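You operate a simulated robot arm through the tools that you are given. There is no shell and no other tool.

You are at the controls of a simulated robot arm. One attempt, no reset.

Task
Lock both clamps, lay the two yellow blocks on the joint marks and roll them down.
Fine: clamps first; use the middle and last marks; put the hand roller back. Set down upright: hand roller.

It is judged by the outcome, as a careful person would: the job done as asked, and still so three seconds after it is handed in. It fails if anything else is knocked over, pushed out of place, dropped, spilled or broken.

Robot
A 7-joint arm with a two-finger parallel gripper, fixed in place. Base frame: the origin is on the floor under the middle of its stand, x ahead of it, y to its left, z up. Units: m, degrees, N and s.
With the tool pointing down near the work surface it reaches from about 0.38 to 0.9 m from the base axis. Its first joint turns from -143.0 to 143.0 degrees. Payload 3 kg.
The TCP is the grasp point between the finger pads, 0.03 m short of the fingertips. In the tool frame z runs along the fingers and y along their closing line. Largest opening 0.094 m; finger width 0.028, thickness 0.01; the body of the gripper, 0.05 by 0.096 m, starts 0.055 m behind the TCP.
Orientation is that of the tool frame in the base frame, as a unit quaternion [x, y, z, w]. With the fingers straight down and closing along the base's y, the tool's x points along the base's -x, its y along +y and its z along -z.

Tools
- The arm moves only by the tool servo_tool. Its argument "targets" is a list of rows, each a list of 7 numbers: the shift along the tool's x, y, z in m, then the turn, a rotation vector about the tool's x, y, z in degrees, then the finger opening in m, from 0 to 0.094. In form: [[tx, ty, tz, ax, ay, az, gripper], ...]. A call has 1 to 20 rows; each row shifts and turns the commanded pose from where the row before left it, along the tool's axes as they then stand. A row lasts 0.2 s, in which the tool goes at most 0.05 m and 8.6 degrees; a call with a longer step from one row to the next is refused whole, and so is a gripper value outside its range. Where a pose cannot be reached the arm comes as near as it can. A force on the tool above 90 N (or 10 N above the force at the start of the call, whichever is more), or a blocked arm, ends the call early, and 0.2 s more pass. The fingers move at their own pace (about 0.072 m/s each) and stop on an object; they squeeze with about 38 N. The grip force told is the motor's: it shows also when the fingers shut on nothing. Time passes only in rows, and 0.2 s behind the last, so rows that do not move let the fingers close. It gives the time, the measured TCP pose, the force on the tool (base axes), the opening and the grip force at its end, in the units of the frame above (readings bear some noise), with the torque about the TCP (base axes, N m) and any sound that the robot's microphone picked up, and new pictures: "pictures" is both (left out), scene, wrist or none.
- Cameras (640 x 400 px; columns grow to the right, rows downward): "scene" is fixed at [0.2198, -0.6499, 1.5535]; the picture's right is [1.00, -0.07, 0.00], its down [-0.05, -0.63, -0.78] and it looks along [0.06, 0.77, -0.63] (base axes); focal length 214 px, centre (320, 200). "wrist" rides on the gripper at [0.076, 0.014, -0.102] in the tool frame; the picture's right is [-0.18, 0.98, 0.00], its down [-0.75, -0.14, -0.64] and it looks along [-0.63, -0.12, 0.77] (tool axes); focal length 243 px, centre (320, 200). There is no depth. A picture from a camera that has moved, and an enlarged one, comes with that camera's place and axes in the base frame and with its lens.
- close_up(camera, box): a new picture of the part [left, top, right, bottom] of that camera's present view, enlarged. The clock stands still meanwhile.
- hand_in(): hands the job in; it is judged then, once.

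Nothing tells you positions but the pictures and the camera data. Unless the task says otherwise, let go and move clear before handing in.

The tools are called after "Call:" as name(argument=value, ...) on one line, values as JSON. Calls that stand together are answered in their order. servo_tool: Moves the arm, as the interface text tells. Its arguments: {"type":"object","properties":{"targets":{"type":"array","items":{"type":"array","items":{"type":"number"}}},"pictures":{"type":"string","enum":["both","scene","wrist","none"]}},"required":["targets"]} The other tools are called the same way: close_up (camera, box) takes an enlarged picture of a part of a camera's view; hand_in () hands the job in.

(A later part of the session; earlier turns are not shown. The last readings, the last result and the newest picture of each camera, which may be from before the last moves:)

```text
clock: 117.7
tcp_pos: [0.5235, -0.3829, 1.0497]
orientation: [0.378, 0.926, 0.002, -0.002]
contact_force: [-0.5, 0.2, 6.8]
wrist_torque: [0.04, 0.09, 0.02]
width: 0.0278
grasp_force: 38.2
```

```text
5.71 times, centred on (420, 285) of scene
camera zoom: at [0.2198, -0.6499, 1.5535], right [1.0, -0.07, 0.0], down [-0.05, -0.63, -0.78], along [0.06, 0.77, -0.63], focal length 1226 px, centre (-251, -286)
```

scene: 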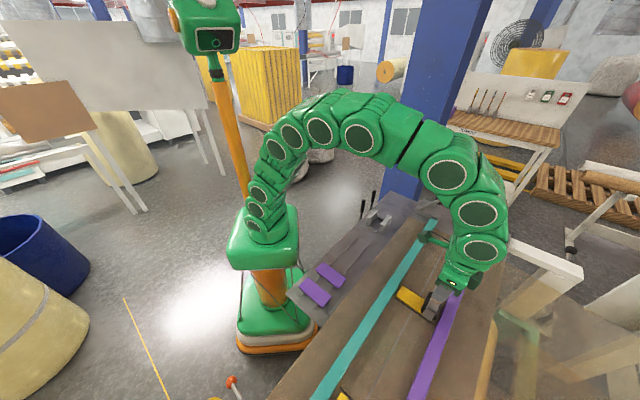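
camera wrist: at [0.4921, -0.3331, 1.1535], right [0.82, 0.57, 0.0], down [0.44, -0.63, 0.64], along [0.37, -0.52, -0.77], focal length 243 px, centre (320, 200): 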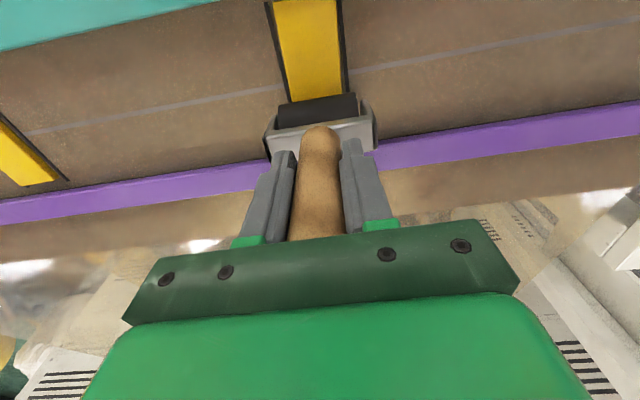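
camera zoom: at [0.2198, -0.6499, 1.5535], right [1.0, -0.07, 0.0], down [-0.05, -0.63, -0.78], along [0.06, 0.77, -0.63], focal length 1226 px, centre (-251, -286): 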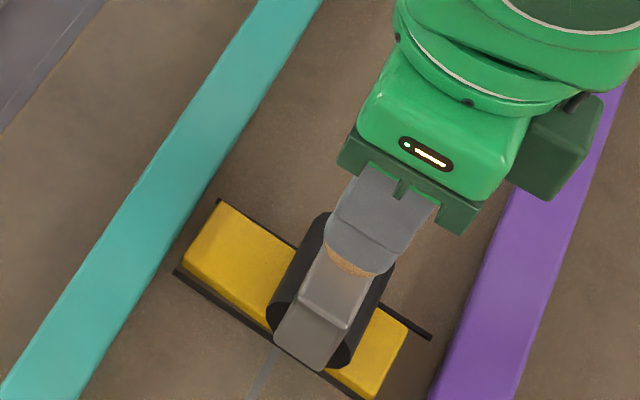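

Call:
servo_tool(targets=[[0, 0, 0.0006, 0, 0, 0, 0.015], [0, 0, 0, 0, 0, 0, 0.015], [0, 0, -0.004, 0, 0, 0, 0.015], [0.0125, 0, 0, 0, 0, 0, 0.015], [0, 0, 0.004, 0, 0, 0, 0.015], [0, 0, 0, 0, 0, 0, 0.015], [0, 0, -0.004, 0, 0, 0, 0.015], [0.0125, 0, 0, 0, 0, 0, 0.015], [0, 0, 0.004, 0, 0, 0, 0.015], [0, 0, 0, 0, 0, 0, 0.015]], pictures="none")

Call:
servo_tool(targets=[[0, 0, -0.004, 0, 0, 0, 0.015], [0.0125, 0, 0, 0, 0, 0, 0.015], [0, 0, 0.004, 0, 0, 0, 0.015], [0, 0, 0.0003, 0, 0, 0, 0.015]], pictures="none")

Call:
close_up(camera="scene", box=[380, 250, 460, 320])

Call:
close_up(camera="wrist", box=[200, 0, 480, 240])

```text
clock: 119.9
tcp_pos: [0.5063, -0.3652, 1.0491]
orientation: [0.377, 0.926, 0.0, -0.002]
contact_force: [0.9, -0.1, 11.3]
wrist_torque: [-0.01, -0.06, -0.03]
width: 0.0275
grasp_force: 37.9
```

```text
clock: 120.9
tcp_pos: [0.4972, -0.357, 1.0478]
orientation: [0.378, 0.926, 0.001, -0.002]
contact_force: [-1.8, 2.5, 13.8]
wrist_torque: [0.29, 0.15, 0.0]
width: 0.0277
grasp_force: 38.4
```

```text
5.71 times, centred on (420, 285) of scene
camera zoom: at [0.2198, -0.6499, 1.5535], right [1.0, -0.07, 0.0], down [-0.05, -0.63, -0.78], along [0.06, 0.77, -0.63], focal length 1226 px, centre (-251, -286)
```

zoom: 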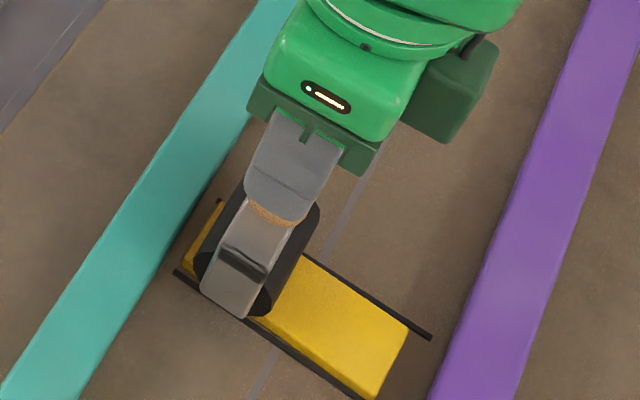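

```text
1.67 times, centred on (340, 120) of wrist
camera zoom: at [0.4526, -0.2931, 1.1499], right [0.82, 0.57, 0.0], down [0.44, -0.63, 0.64], along [0.37, -0.52, -0.77], focal length 404 px, centre (287, 333)
```

zoom: 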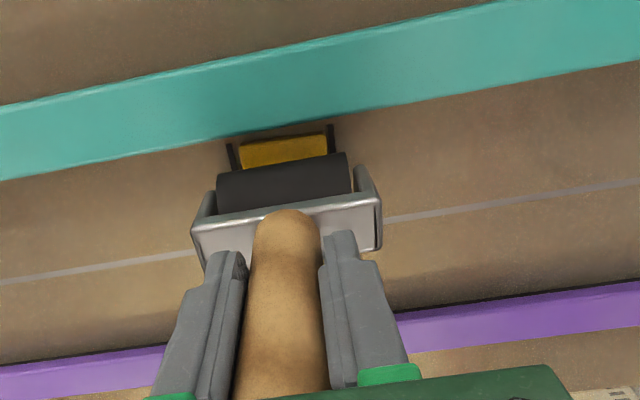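

Block A sits ~5 mm toward the teal side; I'll use the roller's grip to draw it back to centre, then lift off and inspect.

Call:
servo_tool(targets=[[0, 0, 0.0002, 0, 0, 0, 0.015], [-0.003, 0, 0, 0, 0, 0, 0.015], [-0.003, 0, 0, 0, 0, 0, 0.015], [0, 0, -0.01, 0, 0, 0, 0.015], [0, 0, -0.03, 0, 0, 0, 0.015], [0.03, 0, 0, 0, 0, 0, 0.015], [0.03, 0.03, 0, 0, 0, 0, 0.015], [0.03, 0.03, 0, 0, 0, 0, 0.015]], pictures="both")

Call:
close_up(camera="scene", box=[380, 260, 460, 330])

Call:
close_up(camera="wrist", box=[120, 60, 320, 240])

```text
clock: 122.7
tcp_pos: [0.4794, -0.2559, 1.0899]
orientation: [0.378, 0.926, 0.001, -0.002]
contact_force: [0.6, -0.2, -3.6]
wrist_torque: [0.0, -0.05, -0.02]
width: 0.0279
grasp_force: 37.9
camera wrist: at [0.4346, -0.192, 1.1911], right [0.82, 0.58, 0.0], down [0.44, -0.63, 0.64], along [0.37, -0.52, -0.77], focal length 243 px, centre (320, 200)
```

scene: 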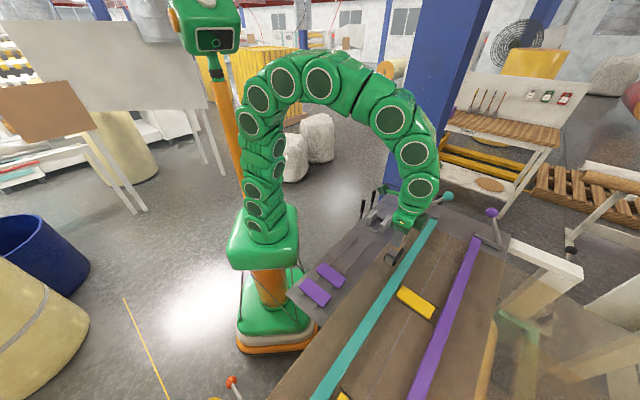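
wrist: 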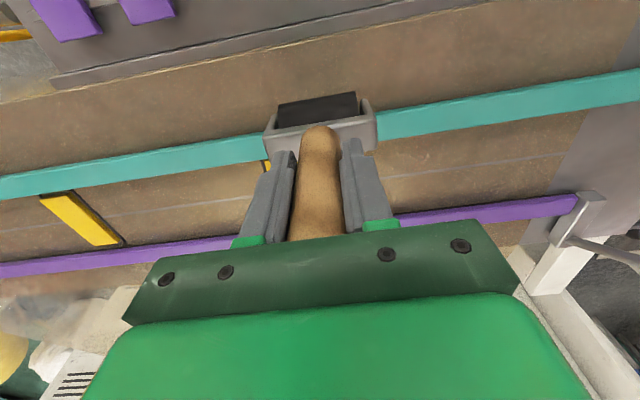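

```text
5.71 times, centred on (420, 295) of scene
camera zoom: at [0.2198, -0.6499, 1.5535], right [1.0, -0.07, 0.0], down [-0.05, -0.63, -0.78], along [0.06, 0.77, -0.63], focal length 1226 px, centre (-251, -343)
```

zoom: 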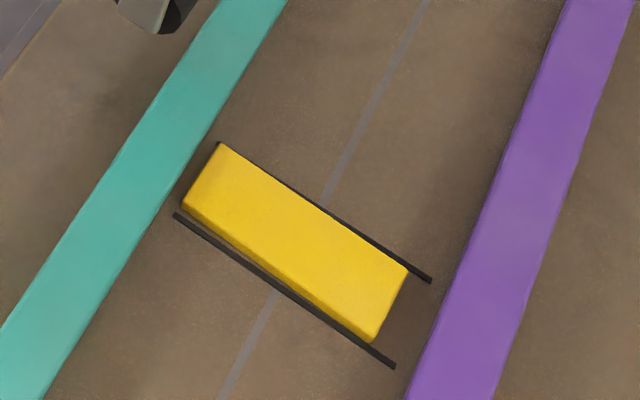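

```text
2.22 times, centred on (220, 150) of wrist
camera zoom: at [0.4346, -0.192, 1.1911], right [0.82, 0.58, 0.0], down [0.44, -0.63, 0.64], along [0.37, -0.52, -0.77], focal length 539 px, centre (542, 311)
```

zoom: 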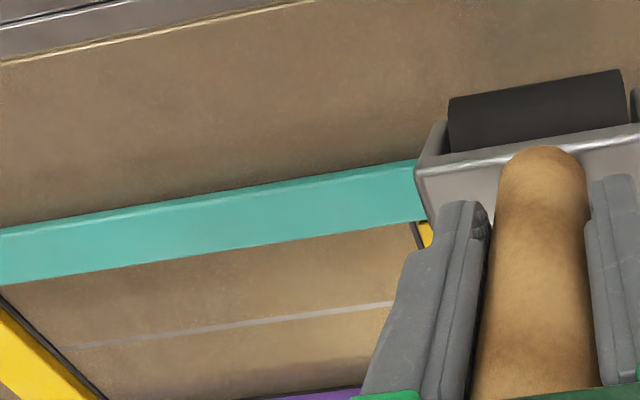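

Block A lies within its mark lines (about 4 mm off centre lengthwise, fully between the lines). Next I carry the roller to block B's purple-side end.

Call:
servo_tool(targets=[[-0.0164, -0.0421, 0, 0, 0, 0, 0.015], [-0.0164, -0.0421, 0, 0, 0, 0, 0.015], [-0.0164, -0.0421, 0, 0, 0, 0, 0.015], [-0.0164, -0.0421, 0, 0, 0, 0, 0.015], [-0.0164, -0.0421, 0, 0, 0, 0, 0.015], [-0.0164, -0.0421, 0, 0, 0, 0, 0.015], [-0.0164, -0.0421, 0, 0, 0, 0, 0.015], [-0.0164, -0.0421, 0, 0, 0, 0, 0.015], [-0.0164, -0.0421, 0, 0, 0, 0, 0.015]], pictures="wrist")

Call:
close_up(camera="wrist", box=[200, 0, 480, 240])

```text
clock: 124.7
tcp_pos: [0.3214, -0.6334, 1.0882]
orientation: [0.378, 0.926, 0.001, -0.003]
contact_force: [0.0, -0.3, -3.2]
wrist_torque: [-0.01, -0.01, -0.01]
width: 0.0278
grasp_force: 37.8
camera wrist: at [0.2759, -0.5701, 1.1884], right [0.82, 0.58, 0.0], down [0.44, -0.63, 0.64], along [0.37, -0.52, -0.77], focal length 243 px, centre (320, 200)
```

wrist: 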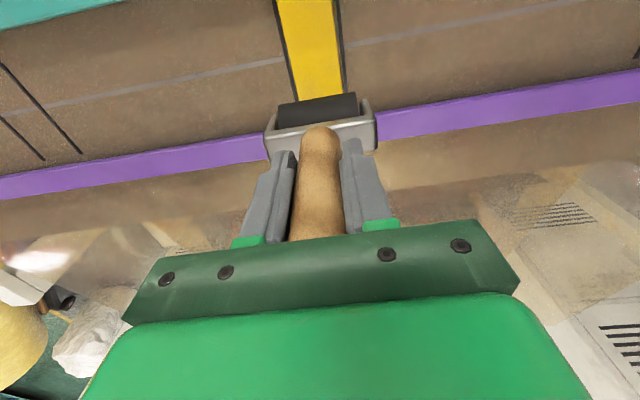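

```text
1.67 times, centred on (340, 120) of wrist
camera zoom: at [0.2759, -0.5701, 1.1884], right [0.82, 0.58, 0.0], down [0.44, -0.63, 0.64], along [0.37, -0.52, -0.77], focal length 404 px, centre (287, 333)
```

zoom: 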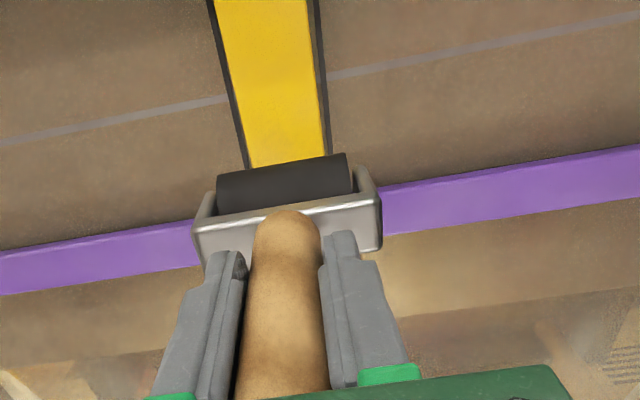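

Call:
servo_tool(targets=[[0.004, 0.0014, 0.02, 0, 0, 0, 0.015], [0, 0, 0.014, 0, 0, 0, 0.015], [0, 0, 0.0035, 0, 0, 0, 0.015]], pictures="none")

Call:
servo_tool(targets=[[0, 0, 0.001, 0, 0, 0, 0.015]], pictures="none")

Call:
servo_tool(targets=[[0, 0, 0.0006, 0, 0, 0, 0.015]], pictures="none")

```text
clock: 125.5
tcp_pos: [0.3183, -0.6252, 1.0485]
orientation: [0.377, 0.926, 0.001, -0.003]
contact_force: [-0.9, 0.7, -0.2]
wrist_torque: [0.04, 0.07, -0.02]
width: 0.0279
grasp_force: 38.0
```

```text
clock: 125.9
tcp_pos: [0.3182, -0.6267, 1.0481]
orientation: [0.377, 0.926, 0.001, -0.002]
contact_force: [1.2, -0.7, 7.8]
wrist_torque: [-0.09, -0.08, 0.06]
width: 0.0279
grasp_force: 38.7
```

```text
clock: 126.3
tcp_pos: [0.3181, -0.626, 1.0481]
orientation: [0.377, 0.926, 0.001, -0.002]
contact_force: [1.0, -2.5, 19.5]
wrist_torque: [-0.15, -0.2, 0.01]
width: 0.0277
grasp_force: 38.1
```

Firm contact (22 N) at this end; I'll ease to about 6 N and sweep toward the teal side.

Call:
servo_tool(targets=[[0, 0, -0.0008, 0, 0, 0, 0.015], [0.004, 0, 0, 0, 0, 0, 0.015], [0.006, 0, 0, 0, 0, 0, 0.015], [0.006, 0, 0, 0, 0, 0, 0.015], [0.006, 0, 0, 0, 0, 0, 0.015]], pictures="none")

Call:
close_up(camera="wrist", box=[200, 0, 480, 240])

```text
clock: 127.5
tcp_pos: [0.3038, -0.6098, 1.0479]
orientation: [0.378, 0.926, 0.001, -0.004]
contact_force: [2.9, -2.4, 3.3]
wrist_torque: [-0.32, -0.22, 0.03]
width: 0.0275
grasp_force: 38.2
```

```text
1.67 times, centred on (340, 120) of wrist
camera zoom: at [0.2585, -0.5472, 1.1504], right [0.82, 0.58, 0.0], down [0.44, -0.63, 0.64], along [0.37, -0.52, -0.77], focal length 404 px, centre (287, 333)
```

zoom: 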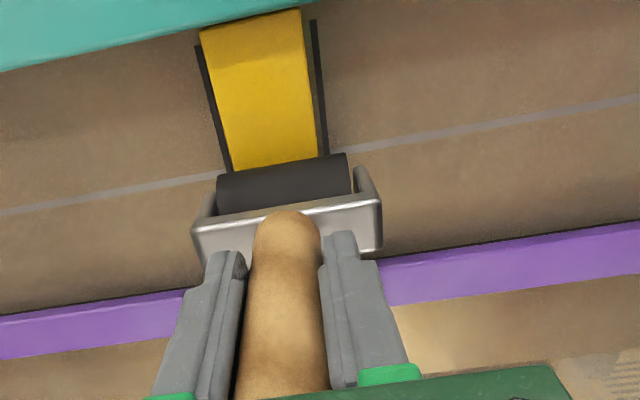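

Call:
servo_tool(targets=[[0.006, 0, 0, 0, 0, 0, 0.015], [0.006, 0, 0, 0, 0, 0, 0.015], [0.006, 0, 0, 0, 0, 0, 0.015], [0.006, 0, 0, 0, 0, 0, 0.015], [0.006, 0, 0, 0, 0, 0, 0.015], [0.006, 0, 0, 0, 0, 0, 0.015], [0.006, 0, 0, 0, 0, 0, 0.015], [0.004, 0, 0, 0, 0, 0, 0.015]], pictures="none")

Call:
close_up(camera="wrist", box=[200, 0, 480, 240])

```text
clock: 129.3
tcp_pos: [0.2688, -0.5784, 1.0488]
orientation: [0.377, 0.926, 0.001, -0.003]
contact_force: [0.8, 0.1, -3.6]
wrist_torque: [0.01, 0.02, 0.01]
width: 0.0273
grasp_force: 38.1
```

```text
1.67 times, centred on (340, 120) of wrist
camera zoom: at [0.2246, -0.5154, 1.1508], right [0.82, 0.57, 0.0], down [0.44, -0.63, 0.64], along [0.37, -0.52, -0.77], focal length 404 px, centre (287, 333)
```

zoom: 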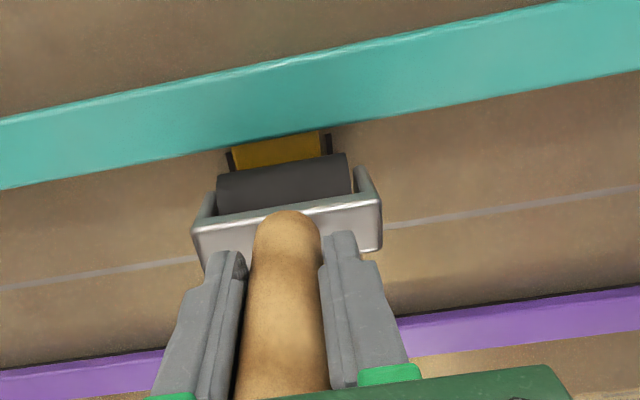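

Contact faded at the end of this pass; I'll re-establish a light load here, then sweep back.

Call:
servo_tool(targets=[[0, 0, 0.0007, 0, 0, 0, 0.015]], pictures="none")

Call:
servo_tool(targets=[[0, 0, 0.0005, 0, 0, 0, 0.015]], pictures="none")

```text
clock: 129.7
tcp_pos: [0.2685, -0.5782, 1.0488]
orientation: [0.377, 0.926, 0.001, -0.002]
contact_force: [-0.2, 1.0, 3.4]
wrist_torque: [0.12, 0.09, -0.01]
width: 0.0273
grasp_force: 38.3
```

```text
clock: 130.1
tcp_pos: [0.2699, -0.5791, 1.0481]
orientation: [0.378, 0.926, 0.001, -0.002]
contact_force: [0.8, -2.4, 10.1]
wrist_torque: [-0.2, -0.05, -0.01]
width: 0.0276
grasp_force: 38.0
```

Call:
servo_tool(targets=[[-0.005, 0, 0, 0, 0, 0, 0.015], [-0.005, 0, 0, 0, 0, 0, 0.015]], pictures="none")

Call:
close_up(camera="wrist", box=[200, 0, 480, 240])

```text
clock: 130.7
tcp_pos: [0.2765, -0.5843, 1.0469]
orientation: [0.377, 0.926, 0.001, -0.002]
contact_force: [-5.2, 3.9, 19.9]
wrist_torque: [0.34, 0.54, 0.01]
width: 0.0276
grasp_force: 38.3
```

```text
1.67 times, centred on (340, 120) of wrist
camera zoom: at [0.2318, -0.5213, 1.1498], right [0.82, 0.58, 0.0], down [0.44, -0.63, 0.64], along [0.37, -0.52, -0.77], focal length 404 px, centre (287, 333)
```

zoom: 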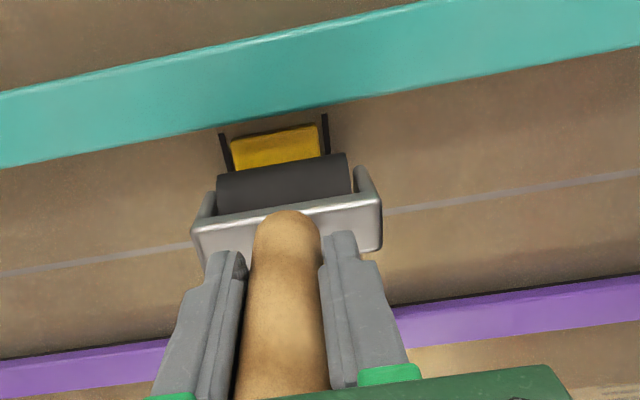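

Block B is back near centre. I'll ease to ~6 N and roll across to the purple end.

Call:
servo_tool(targets=[[0, 0, -0.0009, 0, 0, 0, 0.015], [-0.005, 0, 0, 0, 0, 0, 0.015], [-0.006, 0, 0, 0, 0, 0, 0.015], [-0.006, 0, 0, 0, 0, 0, 0.015], [-0.006, 0, 0, 0, 0, 0, 0.015]], pictures="none")

Call:
close_up(camera="wrist", box=[200, 0, 480, 240])

```text
clock: 131.9
tcp_pos: [0.2938, -0.6011, 1.0479]
orientation: [0.377, 0.926, 0.001, -0.003]
contact_force: [-8.3, 7.0, 12.7]
wrist_torque: [0.71, 0.93, -0.04]
width: 0.0276
grasp_force: 37.8
```

```text
1.67 times, centred on (340, 120) of wrist
camera zoom: at [0.249, -0.5381, 1.1501], right [0.82, 0.57, 0.0], down [0.44, -0.63, 0.64], along [0.37, -0.52, -0.77], focal length 404 px, centre (287, 333)
```

zoom: 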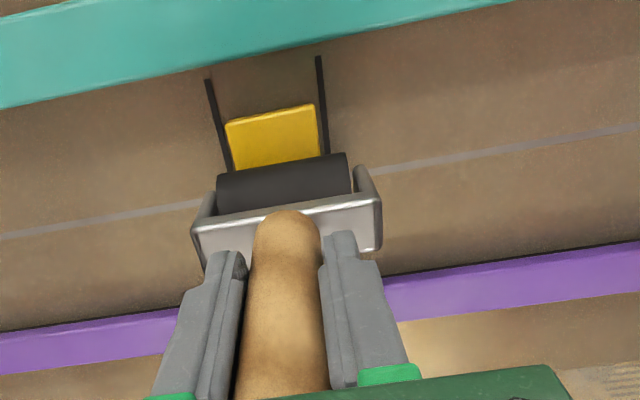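

Call:
servo_tool(targets=[[0, 0, -0.0006, 0, 0, 0, 0.015], [-0.005, 0, 0, 0, 0, 0, 0.015], [-0.006, 0, 0, 0, 0, 0, 0.015], [-0.006, 0, 0, 0, 0, 0, 0.015]], pictures="none")

Call:
close_up(camera="wrist", box=[200, 0, 480, 240])

```text
clock: 132.9
tcp_pos: [0.305, -0.6129, 1.0492]
orientation: [0.377, 0.926, 0.0, -0.002]
contact_force: [-2.3, 3.0, 3.6]
wrist_torque: [0.33, 0.33, -0.03]
width: 0.0276
grasp_force: 37.7
```

```text
1.67 times, centred on (340, 120) of wrist
camera zoom: at [0.2609, -0.5499, 1.1503], right [0.82, 0.58, 0.0], down [0.44, -0.63, 0.64], along [0.37, -0.52, -0.77], focal length 404 px, centre (287, 333)
```

zoom: 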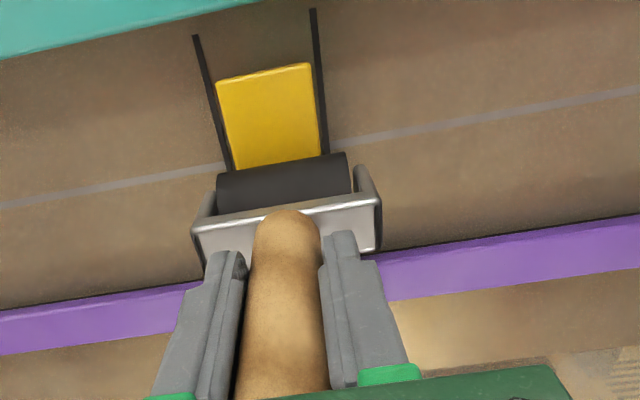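

At ~6 N it passes over again. I'll continue to the purple end, then re-centre the block.

Call:
servo_tool(targets=[[-0.006, 0, 0, 0, 0, 0, 0.015], [-0.006, 0, 0, 0, 0, 0, 0.015], [-0.006, 0, 0, 0, 0, 0, 0.015], [-0.006, 0, 0, 0, 0, 0, 0.015], [-0.005, 0, 0, 0, 0, 0, 0.015]], pictures="none")

Call:
close_up(camera="wrist", box=[200, 0, 480, 240])

```text
clock: 134.1
tcp_pos: [0.3259, -0.6323, 1.0493]
orientation: [0.377, 0.926, 0.001, -0.002]
contact_force: [0.0, 0.0, -2.5]
wrist_torque: [0.03, 0.04, 0.05]
width: 0.0276
grasp_force: 38.3
```

```text
1.67 times, centred on (340, 120) of wrist
camera zoom: at [0.281, -0.5701, 1.1506], right [0.82, 0.58, 0.0], down [0.44, -0.63, 0.64], along [0.37, -0.52, -0.77], focal length 404 px, centre (287, 333)
```

zoom: 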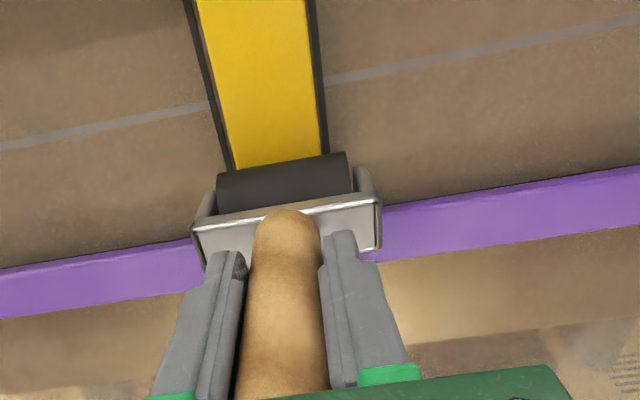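

Call:
servo_tool(targets=[[0, 0, 0.0012, 0, 0, 0, 0.015], [0, 0, 0, 0, 0, 0, 0.015]], pictures="none")

Call:
close_up(camera="scene", box=[300, 330, 420, 400])

```text
clock: 134.7
tcp_pos: [0.3259, -0.6319, 1.0476]
orientation: [0.377, 0.926, 0.001, -0.003]
contact_force: [-5.2, 4.8, 14.9]
wrist_torque: [0.5, 0.35, 0.22]
width: 0.0275
grasp_force: 38.0
```

```text
5.33 times, centred on (360, 365) of scene
camera zoom: at [0.2198, -0.6499, 1.5535], right [1.0, -0.07, 0.0], down [-0.05, -0.63, -0.78], along [0.06, 0.77, -0.63], focal length 1144 px, centre (107, -680)
```

zoom: 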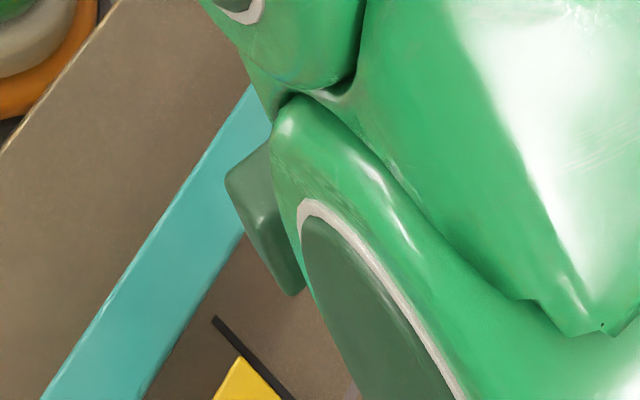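

I'll draw the block back toward centre (about 12 mm) and then look from the wrist camera.

Call:
servo_tool(targets=[[0, 0, 0.0002, 0, 0, 0, 0.015], [0.004, 0, 0, 0, 0, 0, 0.015], [0.004, 0, 0, 0, 0, 0, 0.015], [0.004, 0, 0, 0, 0, 0, 0.015]], pictures="none")

Call:
close_up(camera="wrist", box=[200, 0, 480, 240])

Call:
close_up(camera="wrist", box=[240, 0, 380, 100])

```text
clock: 135.7
tcp_pos: [0.3176, -0.6238, 1.0481]
orientation: [0.377, 0.926, 0.001, -0.002]
contact_force: [8.8, -8.2, 26.5]
wrist_torque: [-1.09, -1.03, 0.04]
width: 0.0277
grasp_force: 37.3
```

```text
1.67 times, centred on (340, 120) of wrist
camera zoom: at [0.273, -0.5614, 1.1496], right [0.82, 0.58, 0.0], down [0.44, -0.63, 0.64], along [0.37, -0.52, -0.77], focal length 404 px, centre (287, 333)
```

zoom: 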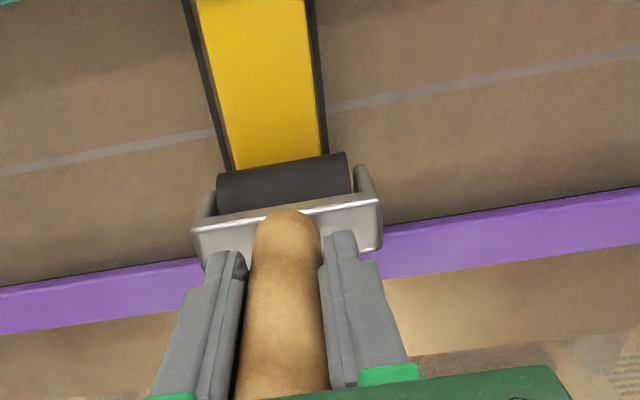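

```text
4.00 times, centred on (310, 50) of wrist
camera zoom: at [0.273, -0.5614, 1.1496], right [0.82, 0.58, 0.0], down [0.44, -0.63, 0.64], along [0.37, -0.52, -0.77], focal length 970 px, centre (360, 800)
```

zoom: 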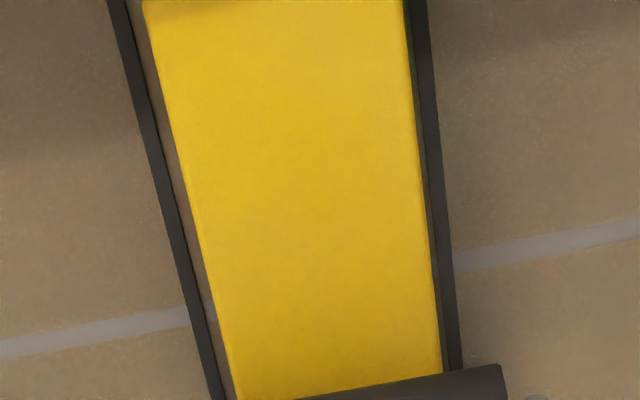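

Call:
servo_tool(targets=[[0, 0, -0.01, 0, 0, 0, 0.015], [0.03, 0, -0.02, 0, 0, 0, 0.015], [0.03, 0, -0.01, 0, 0, 0, 0.015], [0.03, 0, 0, 0, 0, 0, 0.015], [0.0, 0.04, 0, 0, 0, 0, 0.015], [0.0, 0.04, 0, 0, 0, 0, 0.015]], pictures="both")

Call:
close_up(camera="wrist", box=[120, 60, 320, 240])

```text
clock: 137.1
tcp_pos: [0.3106, -0.5052, 1.0927]
orientation: [0.377, 0.926, 0.002, -0.002]
contact_force: [0.5, 0.2, -2.8]
wrist_torque: [0.01, 0.0, -0.01]
width: 0.0277
grasp_force: 37.8
camera wrist: at [0.2655, -0.4417, 1.1936], right [0.82, 0.58, 0.0], down [0.44, -0.63, 0.64], along [0.37, -0.52, -0.77], focal length 243 px, centre (320, 200)
```

scene: 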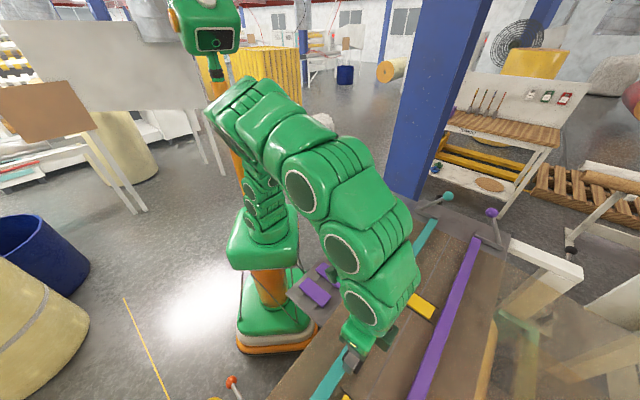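
wrist: 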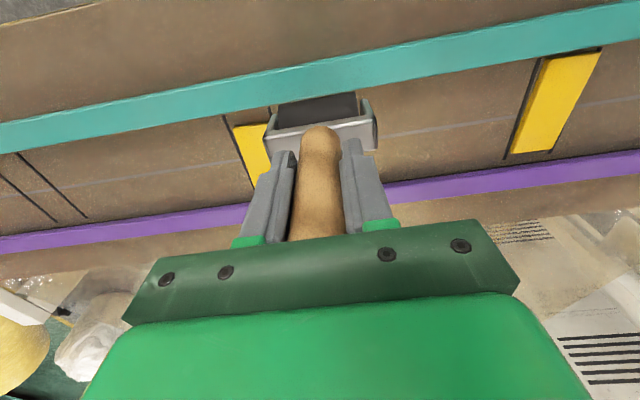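

```text
2.22 times, centred on (220, 150) of wrist
camera zoom: at [0.2655, -0.4417, 1.1936], right [0.82, 0.58, 0.0], down [0.44, -0.63, 0.64], along [0.37, -0.52, -0.77], focal length 539 px, centre (542, 311)
```

zoom: 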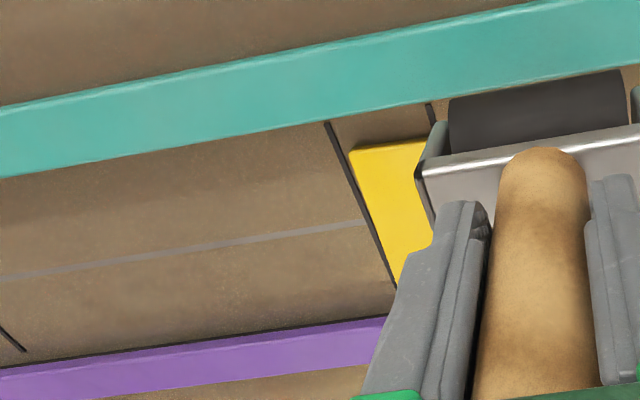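

Block B is about 7 mm toward the purple side. I'll do the firm presses along it, then nudge it back to centre with the last one.

Call:
servo_tool(targets=[[-0.0335, -0.0268, 0, 0, 0, 0, 0.015], [-0.0335, -0.0268, 0, 0, 0, 0, 0.015], [-0.0336, -0.0269, 0, 0, 0, 0, 0.015], [0, 0, 0.025, 0, 0, 0, 0.015], [0, 0, 0.016, 0, 0, 0, 0.015], [0, 0, 0.003, 0, 0, 0, 0.015], [0, 0, 0.0008, 0, 0, 0, 0.015]], pictures="none")

Call:
servo_tool(targets=[[0, 0, 0.0008, 0, 0, 0, 0.015]], pictures="none")

```text
clock: 138.7
tcp_pos: [0.3258, -0.6341, 1.048]
orientation: [0.377, 0.926, -0.002, 0.001]
contact_force: [-7.8, 8.6, 86.2]
wrist_torque: [0.62, 0.46, 0.06]
width: 0.0279
grasp_force: 37.8
```

```text
clock: 139.0
tcp_pos: [0.3245, -0.633, 1.0466]
orientation: [0.377, 0.926, -0.002, 0.002]
contact_force: [-7.6, 17.1, 25.6]
wrist_torque: [1.7, 0.79, 0.19]
width: 0.0277
grasp_force: 38.2
stopped in row 1: the force on the tool passed its limit at 101 N (the readings are from after the stop); the commanded pose is now the measured one
```

That press was too hard (the roller is close to the purple bar). I'll lift, shift inward and check the roller's posture.

Call:
servo_tool(targets=[[0, 0, -0.005, 0, 0, 0, 0.015], [0.01, 0, 0, 0, 0, 0, 0.015]], pictures="wrist")

Call:
close_up(camera="wrist", box=[200, 0, 480, 240])

```text
clock: 139.6
tcp_pos: [0.3198, -0.6267, 1.0503]
orientation: [0.378, 0.926, -0.002, 0.001]
contact_force: [-0.8, -0.8, -2.5]
wrist_torque: [-0.01, -0.02, 0.01]
width: 0.0275
grasp_force: 38.1
camera wrist: at [0.2737, -0.5627, 1.1522], right [0.82, 0.57, 0.0], down [0.44, -0.63, 0.64], along [0.37, -0.53, -0.77], focal length 243 px, centre (320, 200)
```

wrist: 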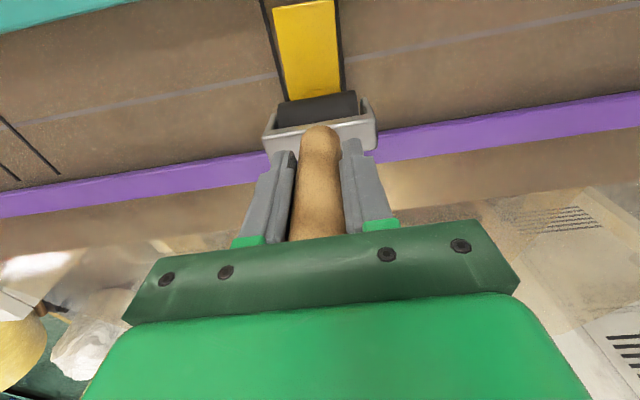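

```text
1.67 times, centred on (340, 120) of wrist
camera zoom: at [0.2737, -0.5627, 1.1522], right [0.82, 0.57, 0.0], down [0.44, -0.63, 0.64], along [0.37, -0.53, -0.77], focal length 404 px, centre (287, 333)
```

zoom: 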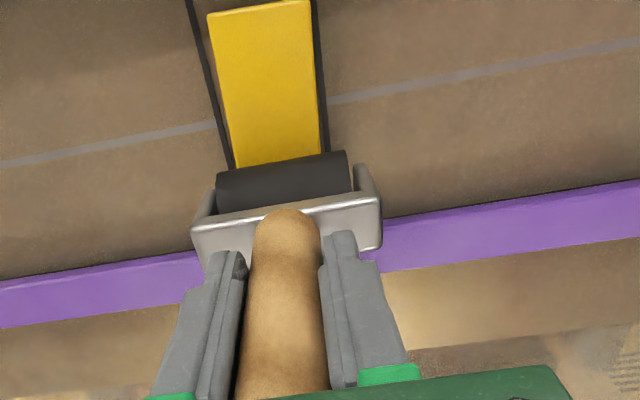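

Call:
servo_tool(targets=[[0, 0, 0.0022, 0, 0, 0, 0.015]], pictures="none")

Call:
servo_tool(targets=[[0, 0, 0.0006, 0, 0, 0, 0.015]], pictures="none")

```text
clock: 140.0
tcp_pos: [0.3191, -0.6276, 1.0482]
orientation: [0.377, 0.926, -0.002, 0.001]
contact_force: [-0.2, 0.4, -0.1]
wrist_torque: [0.19, -0.02, 0.0]
width: 0.0277
grasp_force: 38.3
```

```text
clock: 140.4
tcp_pos: [0.3192, -0.6258, 1.0489]
orientation: [0.377, 0.926, -0.002, 0.001]
contact_force: [1.4, 1.2, 5.3]
wrist_torque: [0.19, -0.17, -0.01]
width: 0.0273
grasp_force: 37.7
```

Light contact (8 N). I'll sweep toward the teal side again, which will also bring the block back toward centre.

Call:
servo_tool(targets=[[0.005, 0, 0.0002, 0, 0, 0, 0.015], [0.005, 0, 0, 0, 0, 0, 0.015], [0.005, 0, 0, 0, 0, 0, 0.015]], pictures="none")

Call:
close_up(camera="wrist", box=[200, 0, 480, 240])

```text
clock: 141.2
tcp_pos: [0.3076, -0.6173, 1.049]
orientation: [0.377, 0.926, -0.003, 0.0]
contact_force: [3.8, -4.6, 8.3]
wrist_torque: [-0.41, -0.42, 0.0]
width: 0.0274
grasp_force: 38.1
```

```text
1.67 times, centred on (340, 120) of wrist
camera zoom: at [0.262, -0.5527, 1.1492], right [0.82, 0.57, 0.0], down [0.44, -0.62, 0.65], along [0.37, -0.53, -0.76], focal length 404 px, centre (287, 333)
```

zoom: 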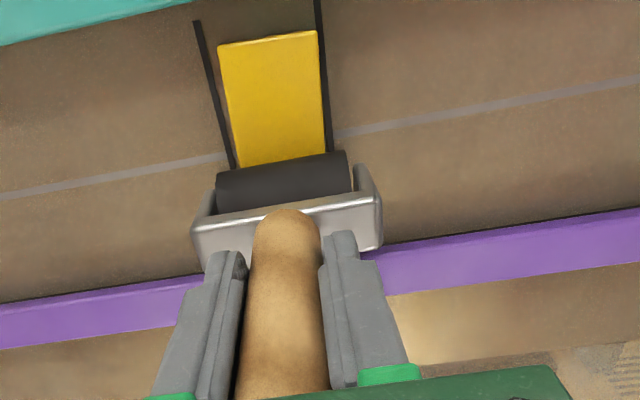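

Call:
servo_tool(targets=[[0.005, -0.001, 0, 0, 0, 0, 0.015], [0.006, -0.001, -0.0003, 0, 0, 0, 0.015], [0.006, 0, 0, 0, 0, 0, 0.015], [0.006, 0, 0, 0, 0, 0, 0.015]], pictures="none")

Call:
close_up(camera="wrist", box=[200, 0, 480, 240])

```text
clock: 142.2
tcp_pos: [0.289, -0.6023, 1.0481]
orientation: [0.377, 0.926, -0.002, 0.0]
contact_force: [1.2, -2.5, 0.6]
wrist_torque: [-0.2, -0.11, -0.02]
width: 0.0277
grasp_force: 37.7
```

```text
1.67 times, centred on (340, 120) of wrist
camera zoom: at [0.244, -0.538, 1.1496], right [0.82, 0.57, 0.0], down [0.44, -0.62, 0.64], along [0.37, -0.53, -0.76], focal length 404 px, centre (287, 333)
```

zoom: 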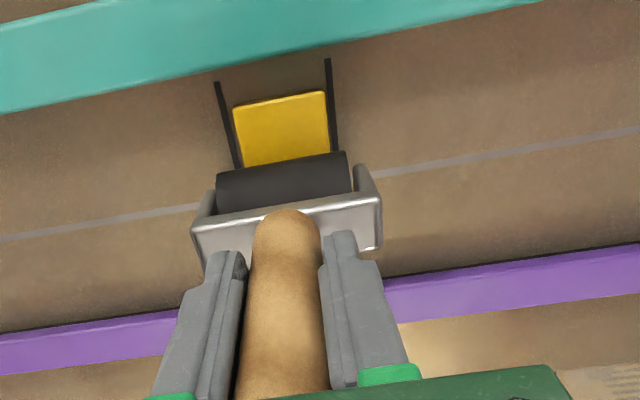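

Call:
servo_tool(targets=[[0.005, 0, 0.0003, 0, 0, 0, 0.015], [0.006, 0, 0.0001, 0, 0, 0, 0.015], [0.006, 0, 0.0001, 0, 0, 0, 0.015], [0.006, 0, 0, 0, 0, 0, 0.015]], pictures="none")

Call:
close_up(camera="wrist", box=[200, 0, 480, 240])

```text
clock: 143.2
tcp_pos: [0.2733, -0.5852, 1.047]
orientation: [0.377, 0.926, -0.003, 0.0]
contact_force: [7.3, -6.9, 16.6]
wrist_torque: [-0.67, -0.81, -0.04]
width: 0.0274
grasp_force: 38.1
```

```text
1.67 times, centred on (340, 120) of wrist
camera zoom: at [0.2285, -0.5208, 1.1491], right [0.82, 0.57, 0.0], down [0.44, -0.62, 0.64], along [0.37, -0.53, -0.76], focal length 404 px, centre (287, 333)
```

zoom: 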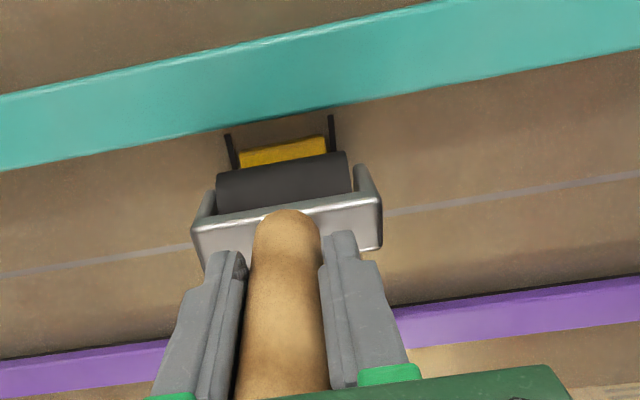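

Good: a full continuous pass on B, ending with 19 N at the teal end, block near centre. A few more firm presses along it toward the purple side.

Call:
servo_tool(targets=[[0, 0, -0.004, 0, 0, 0, 0.015], [-0.0125, 0, 0, 0, 0, 0, 0.015], [0, 0, 0.004, 0, 0, 0, 0.015], [0, 0, 0, 0, 0, 0, 0.015]], pictures="none")

Call:
servo_tool(targets=[[0, 0, -0.004, 0, 0, 0, 0.015], [-0.0125, 0, 0, 0, 0, 0, 0.015], [0, 0, 0.004, 0, 0, 0, 0.015], [0, 0, 0, 0, 0, 0, 0.015]], pictures="none")

Call:
servo_tool(targets=[[0, 0, -0.004, 0, 0, 0, 0.015], [-0.0125, 0, 0, 0, 0, 0, 0.015], [0, 0, 0.004, 0, 0, 0, 0.015], [0, 0, 0, 0, 0, 0, 0.015]], pictures="none")

Call:
servo_tool(targets=[[0, 0, -0.004, 0, 0, 0, 0.015], [-0.0125, 0, 0, 0, 0, 0, 0.015], [0, 0, 0.004, 0, 0, 0, 0.015], [0, 0, 0, 0, 0, 0, 0.015]], pictures="none")

Call:
servo_tool(targets=[[0, 0, -0.004, 0, 0, 0, 0.015], [-0.0125, 0, 0, 0, 0, 0, 0.015], [0, 0, 0.004, 0, 0, 0, 0.015], [0, 0, 0, 0, 0, 0, 0.015]], pictures="none")

Call:
close_up(camera="wrist", box=[200, 0, 480, 240])

```text
clock: 144.2
tcp_pos: [0.2822, -0.5949, 1.0476]
orientation: [0.377, 0.926, -0.002, 0.0]
contact_force: [-0.5, 0.3, 7.0]
wrist_torque: [0.13, 0.03, 0.08]
width: 0.0275
grasp_force: 37.4
```

```text
clock: 145.2
tcp_pos: [0.2893, -0.6027, 1.049]
orientation: [0.377, 0.926, -0.002, 0.0]
contact_force: [-0.7, 0.0, -2.3]
wrist_torque: [0.06, -0.03, -0.01]
width: 0.0274
grasp_force: 38.1
```

```text
clock: 146.2
tcp_pos: [0.299, -0.6111, 1.0486]
orientation: [0.377, 0.926, -0.002, 0.0]
contact_force: [-0.3, 1.5, 7.7]
wrist_torque: [0.23, -0.01, 0.03]
width: 0.0279
grasp_force: 37.4
```

```text
clock: 147.2
tcp_pos: [0.3086, -0.6208, 1.0474]
orientation: [0.377, 0.926, -0.002, 0.001]
contact_force: [-0.1, 0.2, 0.2]
wrist_torque: [0.02, -0.05, -0.02]
width: 0.0275
grasp_force: 38.2
```

```text
clock: 148.2
tcp_pos: [0.3192, -0.6298, 1.0483]
orientation: [0.376, 0.927, -0.002, 0.001]
contact_force: [0.8, -0.2, 2.7]
wrist_torque: [-0.04, -0.15, 0.0]
width: 0.0276
grasp_force: 38.0
```

```text
1.67 times, centred on (340, 120) of wrist
camera zoom: at [0.2734, -0.5651, 1.1496], right [0.82, 0.57, 0.0], down [0.44, -0.62, 0.64], along [0.37, -0.53, -0.76], focal length 404 px, centre (287, 333)
```

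zoom: 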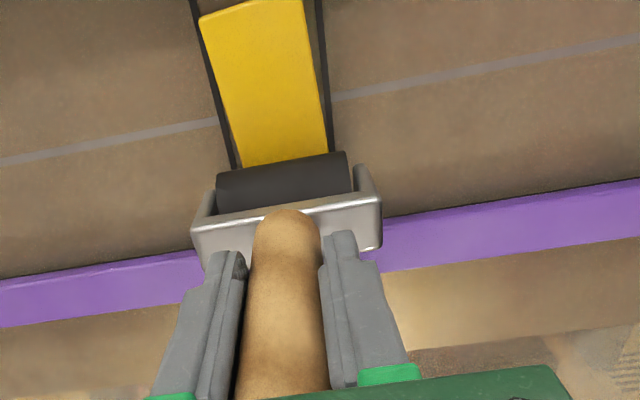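

The block has shifted and turned slightly. I'll lift away and take a clear look at block B.

Call:
servo_tool(targets=[[0, 0, -0.01, 0, 0, 0, 0.015], [0, 0, -0.03, 0, 0, 0, 0.015], [0.0, 0.04, -0.02, 0, 0, 0, 0.015], [0.0, 0.045, 0, 0, 0, 0, 0.015], [0.0, 0.045, 0, 0, 0, 0, 0.015]], pictures="wrist")

Call:
close_up(camera="wrist", box=[120, 20, 300, 140])

Call:
close_up(camera="wrist", box=[380, 20, 600, 160])

```text
clock: 149.4
tcp_pos: [0.4074, -0.5343, 1.1078]
orientation: [0.376, 0.926, -0.002, 0.0]
contact_force: [-0.1, -0.5, -2.6]
wrist_torque: [0.0, 0.02, -0.01]
width: 0.0276
grasp_force: 38.1
camera wrist: at [0.3623, -0.4703, 1.2103], right [0.82, 0.57, 0.0], down [0.44, -0.63, 0.64], along [0.37, -0.53, -0.76], focal length 243 px, centre (320, 200)
```

wrist: 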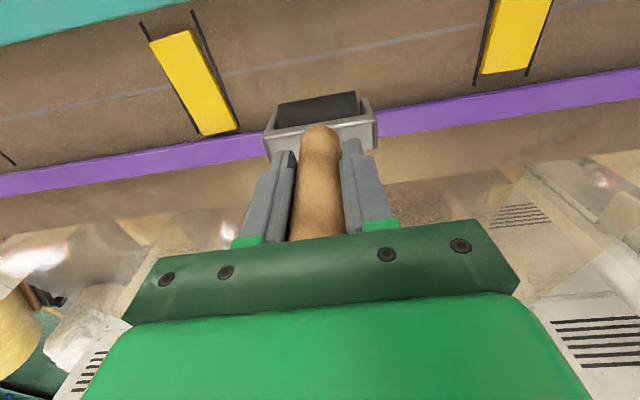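

```text
3.33 times, centred on (210, 80) of wrist
camera zoom: at [0.3623, -0.4703, 1.2103], right [0.82, 0.57, 0.0], down [0.44, -0.63, 0.64], along [0.37, -0.53, -0.76], focal length 809 px, centre (687, 600)
```

zoom: 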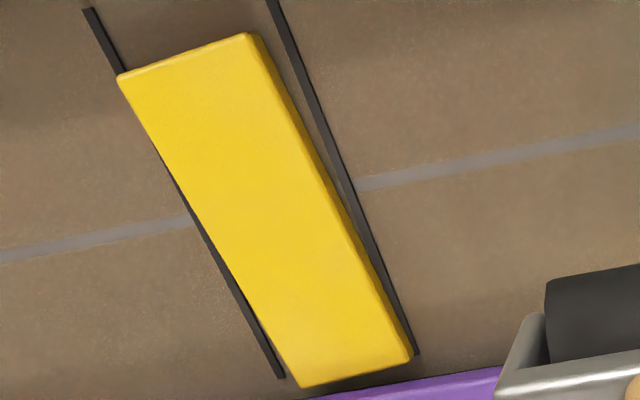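

```text
2.86 times, centred on (490, 90) of wrist
camera zoom: at [0.3623, -0.4703, 1.2103], right [0.82, 0.57, 0.0], down [0.44, -0.63, 0.64], along [0.37, -0.53, -0.76], focal length 693 px, centre (-166, 514)
```

zoom: 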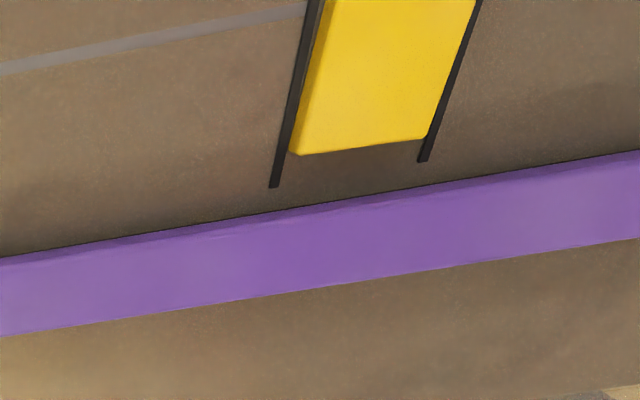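

Block B is about 7 mm toward the purple side, 3 mm along the seam and turned ~3.5°. I'll land the roller on its centre with matching yaw, press ~20 N, and carry it back square onto the mark.

Call:
servo_tool(targets=[[0.0064, -0.0313, 0, 0, 0, 0, 0.015], [0.0064, -0.0313, 0, 0, 0, 0, 0.015], [0.0064, -0.0313, 0, 0, 0, 0, 0.015], [0.0065, -0.0314, 0, 0, 0, 0, 0.015], [0, 0, 0.025, 0, 0, -3.5, 0.015], [0, 0, 0.025, 0, 0, 0, 0.015], [0, 0, 0.007, 0, 0, 0, 0.015]], pictures="none")

Call:
close_up(camera="wrist", box=[200, 0, 480, 240])

```text
clock: 151.0
tcp_pos: [0.3032, -0.607, 1.0503]
orientation: [0.348, 0.937, -0.002, 0.0]
contact_force: [0.9, -0.5, -2.3]
wrist_torque: [-0.01, -0.03, 0.01]
width: 0.0276
grasp_force: 38.1
```

```text
1.67 times, centred on (340, 120) of wrist
camera zoom: at [0.2546, -0.5459, 1.1515], right [0.78, 0.62, 0.0], down [0.48, -0.6, 0.64], along [0.4, -0.5, -0.77], focal length 404 px, centre (287, 333)
```

zoom: 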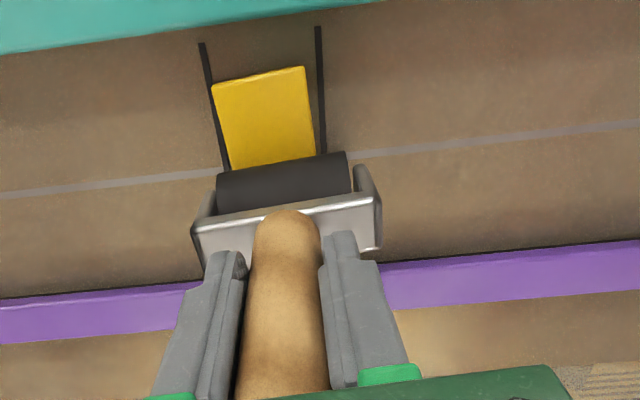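

Call:
servo_tool(targets=[[0, 0, 0.0018, 0, 0, 0, 0.015]], pictures="none")

Call:
servo_tool(targets=[[0, 0, 0.001, 0, 0, 0, 0.015]], pictures="none")

```text
clock: 151.4
tcp_pos: [0.3037, -0.6067, 1.0488]
orientation: [0.348, 0.938, -0.002, 0.001]
contact_force: [0.1, 0.2, -2.9]
wrist_torque: [-0.01, -0.02, 0.0]
width: 0.0275
grasp_force: 38.2
```

```text
clock: 151.8
tcp_pos: [0.3037, -0.6083, 1.0491]
orientation: [0.349, 0.937, -0.002, 0.002]
contact_force: [0.0, 1.2, 6.2]
wrist_torque: [0.1, 0.0, 0.01]
width: 0.0275
grasp_force: 38.0
```

Call:
servo_tool(targets=[[0, 0, 0.0007, 0, 0, 0, 0.015]], pictures="none")

Call:
servo_tool(targets=[[0.0023, -0.001, 0, 0, 0, 1.2, 0.015], [0.0023, -0.001, 0, 0, 0, 1.2, 0.015], [0.0023, -0.001, 0, 0, 0, 1.2, 0.015]], pictures="none")

Call:
close_up(camera="wrist", box=[200, 0, 480, 240])

```text
clock: 152.2
tcp_pos: [0.3039, -0.6066, 1.0497]
orientation: [0.349, 0.937, -0.001, 0.001]
contact_force: [1.6, 1.7, 19.8]
wrist_torque: [0.16, -0.1, -0.01]
width: 0.0275
grasp_force: 37.9
```

```text
clock: 153.0
tcp_pos: [0.2964, -0.6053, 1.0484]
orientation: [0.379, 0.925, -0.003, 0.001]
contact_force: [12.0, -3.0, 25.0]
wrist_torque: [-0.4, -1.33, 0.04]
width: 0.028
grasp_force: 38.1
```

```text
1.67 times, centred on (340, 120) of wrist
camera zoom: at [0.2512, -0.5415, 1.149], right [0.82, 0.57, 0.0], down [0.44, -0.62, 0.65], along [0.37, -0.53, -0.76], focal length 404 px, centre (287, 333)
```

zoom: 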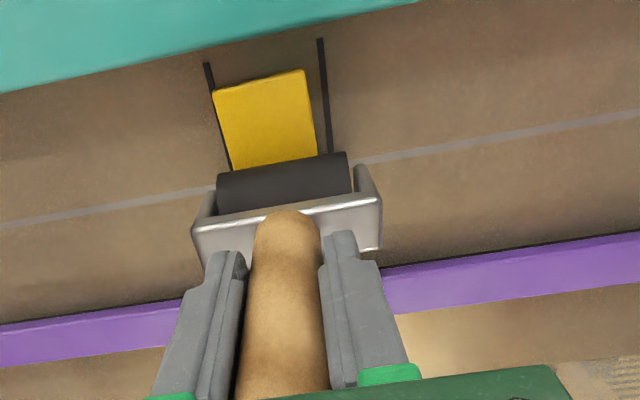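

The block moved onto centre lengthwise but kept a ~3° turn: its teal-side end sits ~4 mm off toward the near line. I'll press on that end and slide it sideways by about that much.

Call:
servo_tool(targets=[[0, 0, -0.0015, 0, 0, 0, 0.015], [0, 0, -0.003, 0, 0, 0, 0.015], [0, 0, -0.003, 0, 0, 0, 0.015], [0, 0, 0, 0, 0, 0, 0.015], [0.018, 0, 0, 0, 0, 0, 0.015], [0.018, 0, 0, 0, 0, 0, 0.015], [0, 0, 0, 0, 0, 0, 0.015], [0, 0, 0.005, 0, 0, 0, 0.015]], pictures="none")

Call:
servo_tool(targets=[[0, 0, 0.0012, 0, 0, 0, 0.015]], pictures="none")

```text
clock: 154.8
tcp_pos: [0.269, -0.5811, 1.0501]
orientation: [0.378, 0.926, -0.003, 0.0]
contact_force: [-0.3, 0.6, -3.0]
wrist_torque: [0.13, 0.02, 0.03]
width: 0.0275
grasp_force: 38.0
```

```text
clock: 155.2
tcp_pos: [0.2703, -0.5802, 1.0482]
orientation: [0.378, 0.926, -0.002, 0.001]
contact_force: [-1.3, 0.8, 11.1]
wrist_torque: [0.07, 0.04, -0.02]
width: 0.0277
grasp_force: 38.2
```

Call:
servo_tool(targets=[[0, 0.0025, 0, 0, 0, 0, 0.015], [0, 0.0025, 0, 0, 0, 0, 0.015]], pictures="none")

Call:
servo_tool(targets=[[0, 0, -0.0015, 0, 0, 0, 0.015], [0, 0, -0.003, 0, 0, 0, 0.015], [0, 0, -0.01, 0, 0, 0, 0.015], [0, 0, -0.03, 0, 0, 0, 0.015], [0, 0.045, -0.01, 0, 0, 0, 0.015], [-0.03, 0.045, 0, 0, 0, 0, 0.015], [-0.03, 0.045, 0, 0, 0, 0, 0.015]], pictures="wrist")

Call:
close_up(camera="wrist", box=[100, 20, 300, 150])

Call:
close_up(camera="wrist", box=[380, 0, 640, 160])

```text
clock: 155.8
tcp_pos: [0.2735, -0.575, 1.0487]
orientation: [0.378, 0.926, -0.002, 0.001]
contact_force: [-3.2, -2.3, 5.8]
wrist_torque: [-0.33, 0.29, -0.02]
width: 0.0278
grasp_force: 37.9
```

```text
refused: row 6 steps farther than a row can; nothing moved
```

```text
3.08 times, centred on (200, 85) of wrist
camera zoom: at [0.2283, -0.5125, 1.1496], right [0.82, 0.57, 0.0], down [0.44, -0.63, 0.64], along [0.37, -0.53, -0.77], focal length 746 px, centre (689, 554)
```

zoom: 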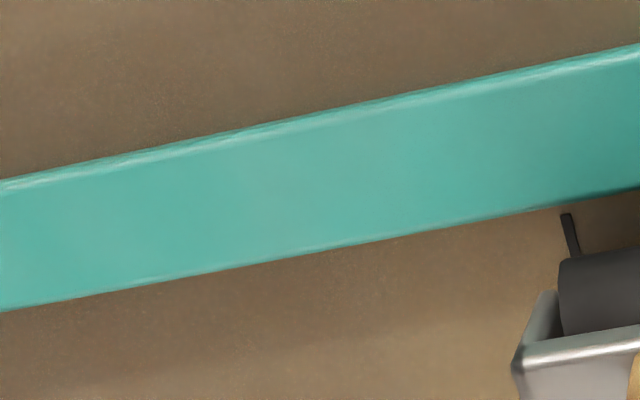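

```text
2.46 times, centred on (510, 80) of wrist
camera zoom: at [0.2283, -0.5125, 1.1496], right [0.82, 0.57, 0.0], down [0.44, -0.63, 0.64], along [0.37, -0.53, -0.77], focal length 597 px, centre (-148, 495)
```

zoom: 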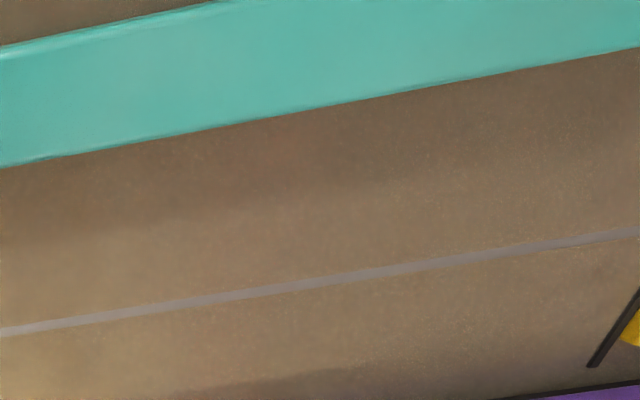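

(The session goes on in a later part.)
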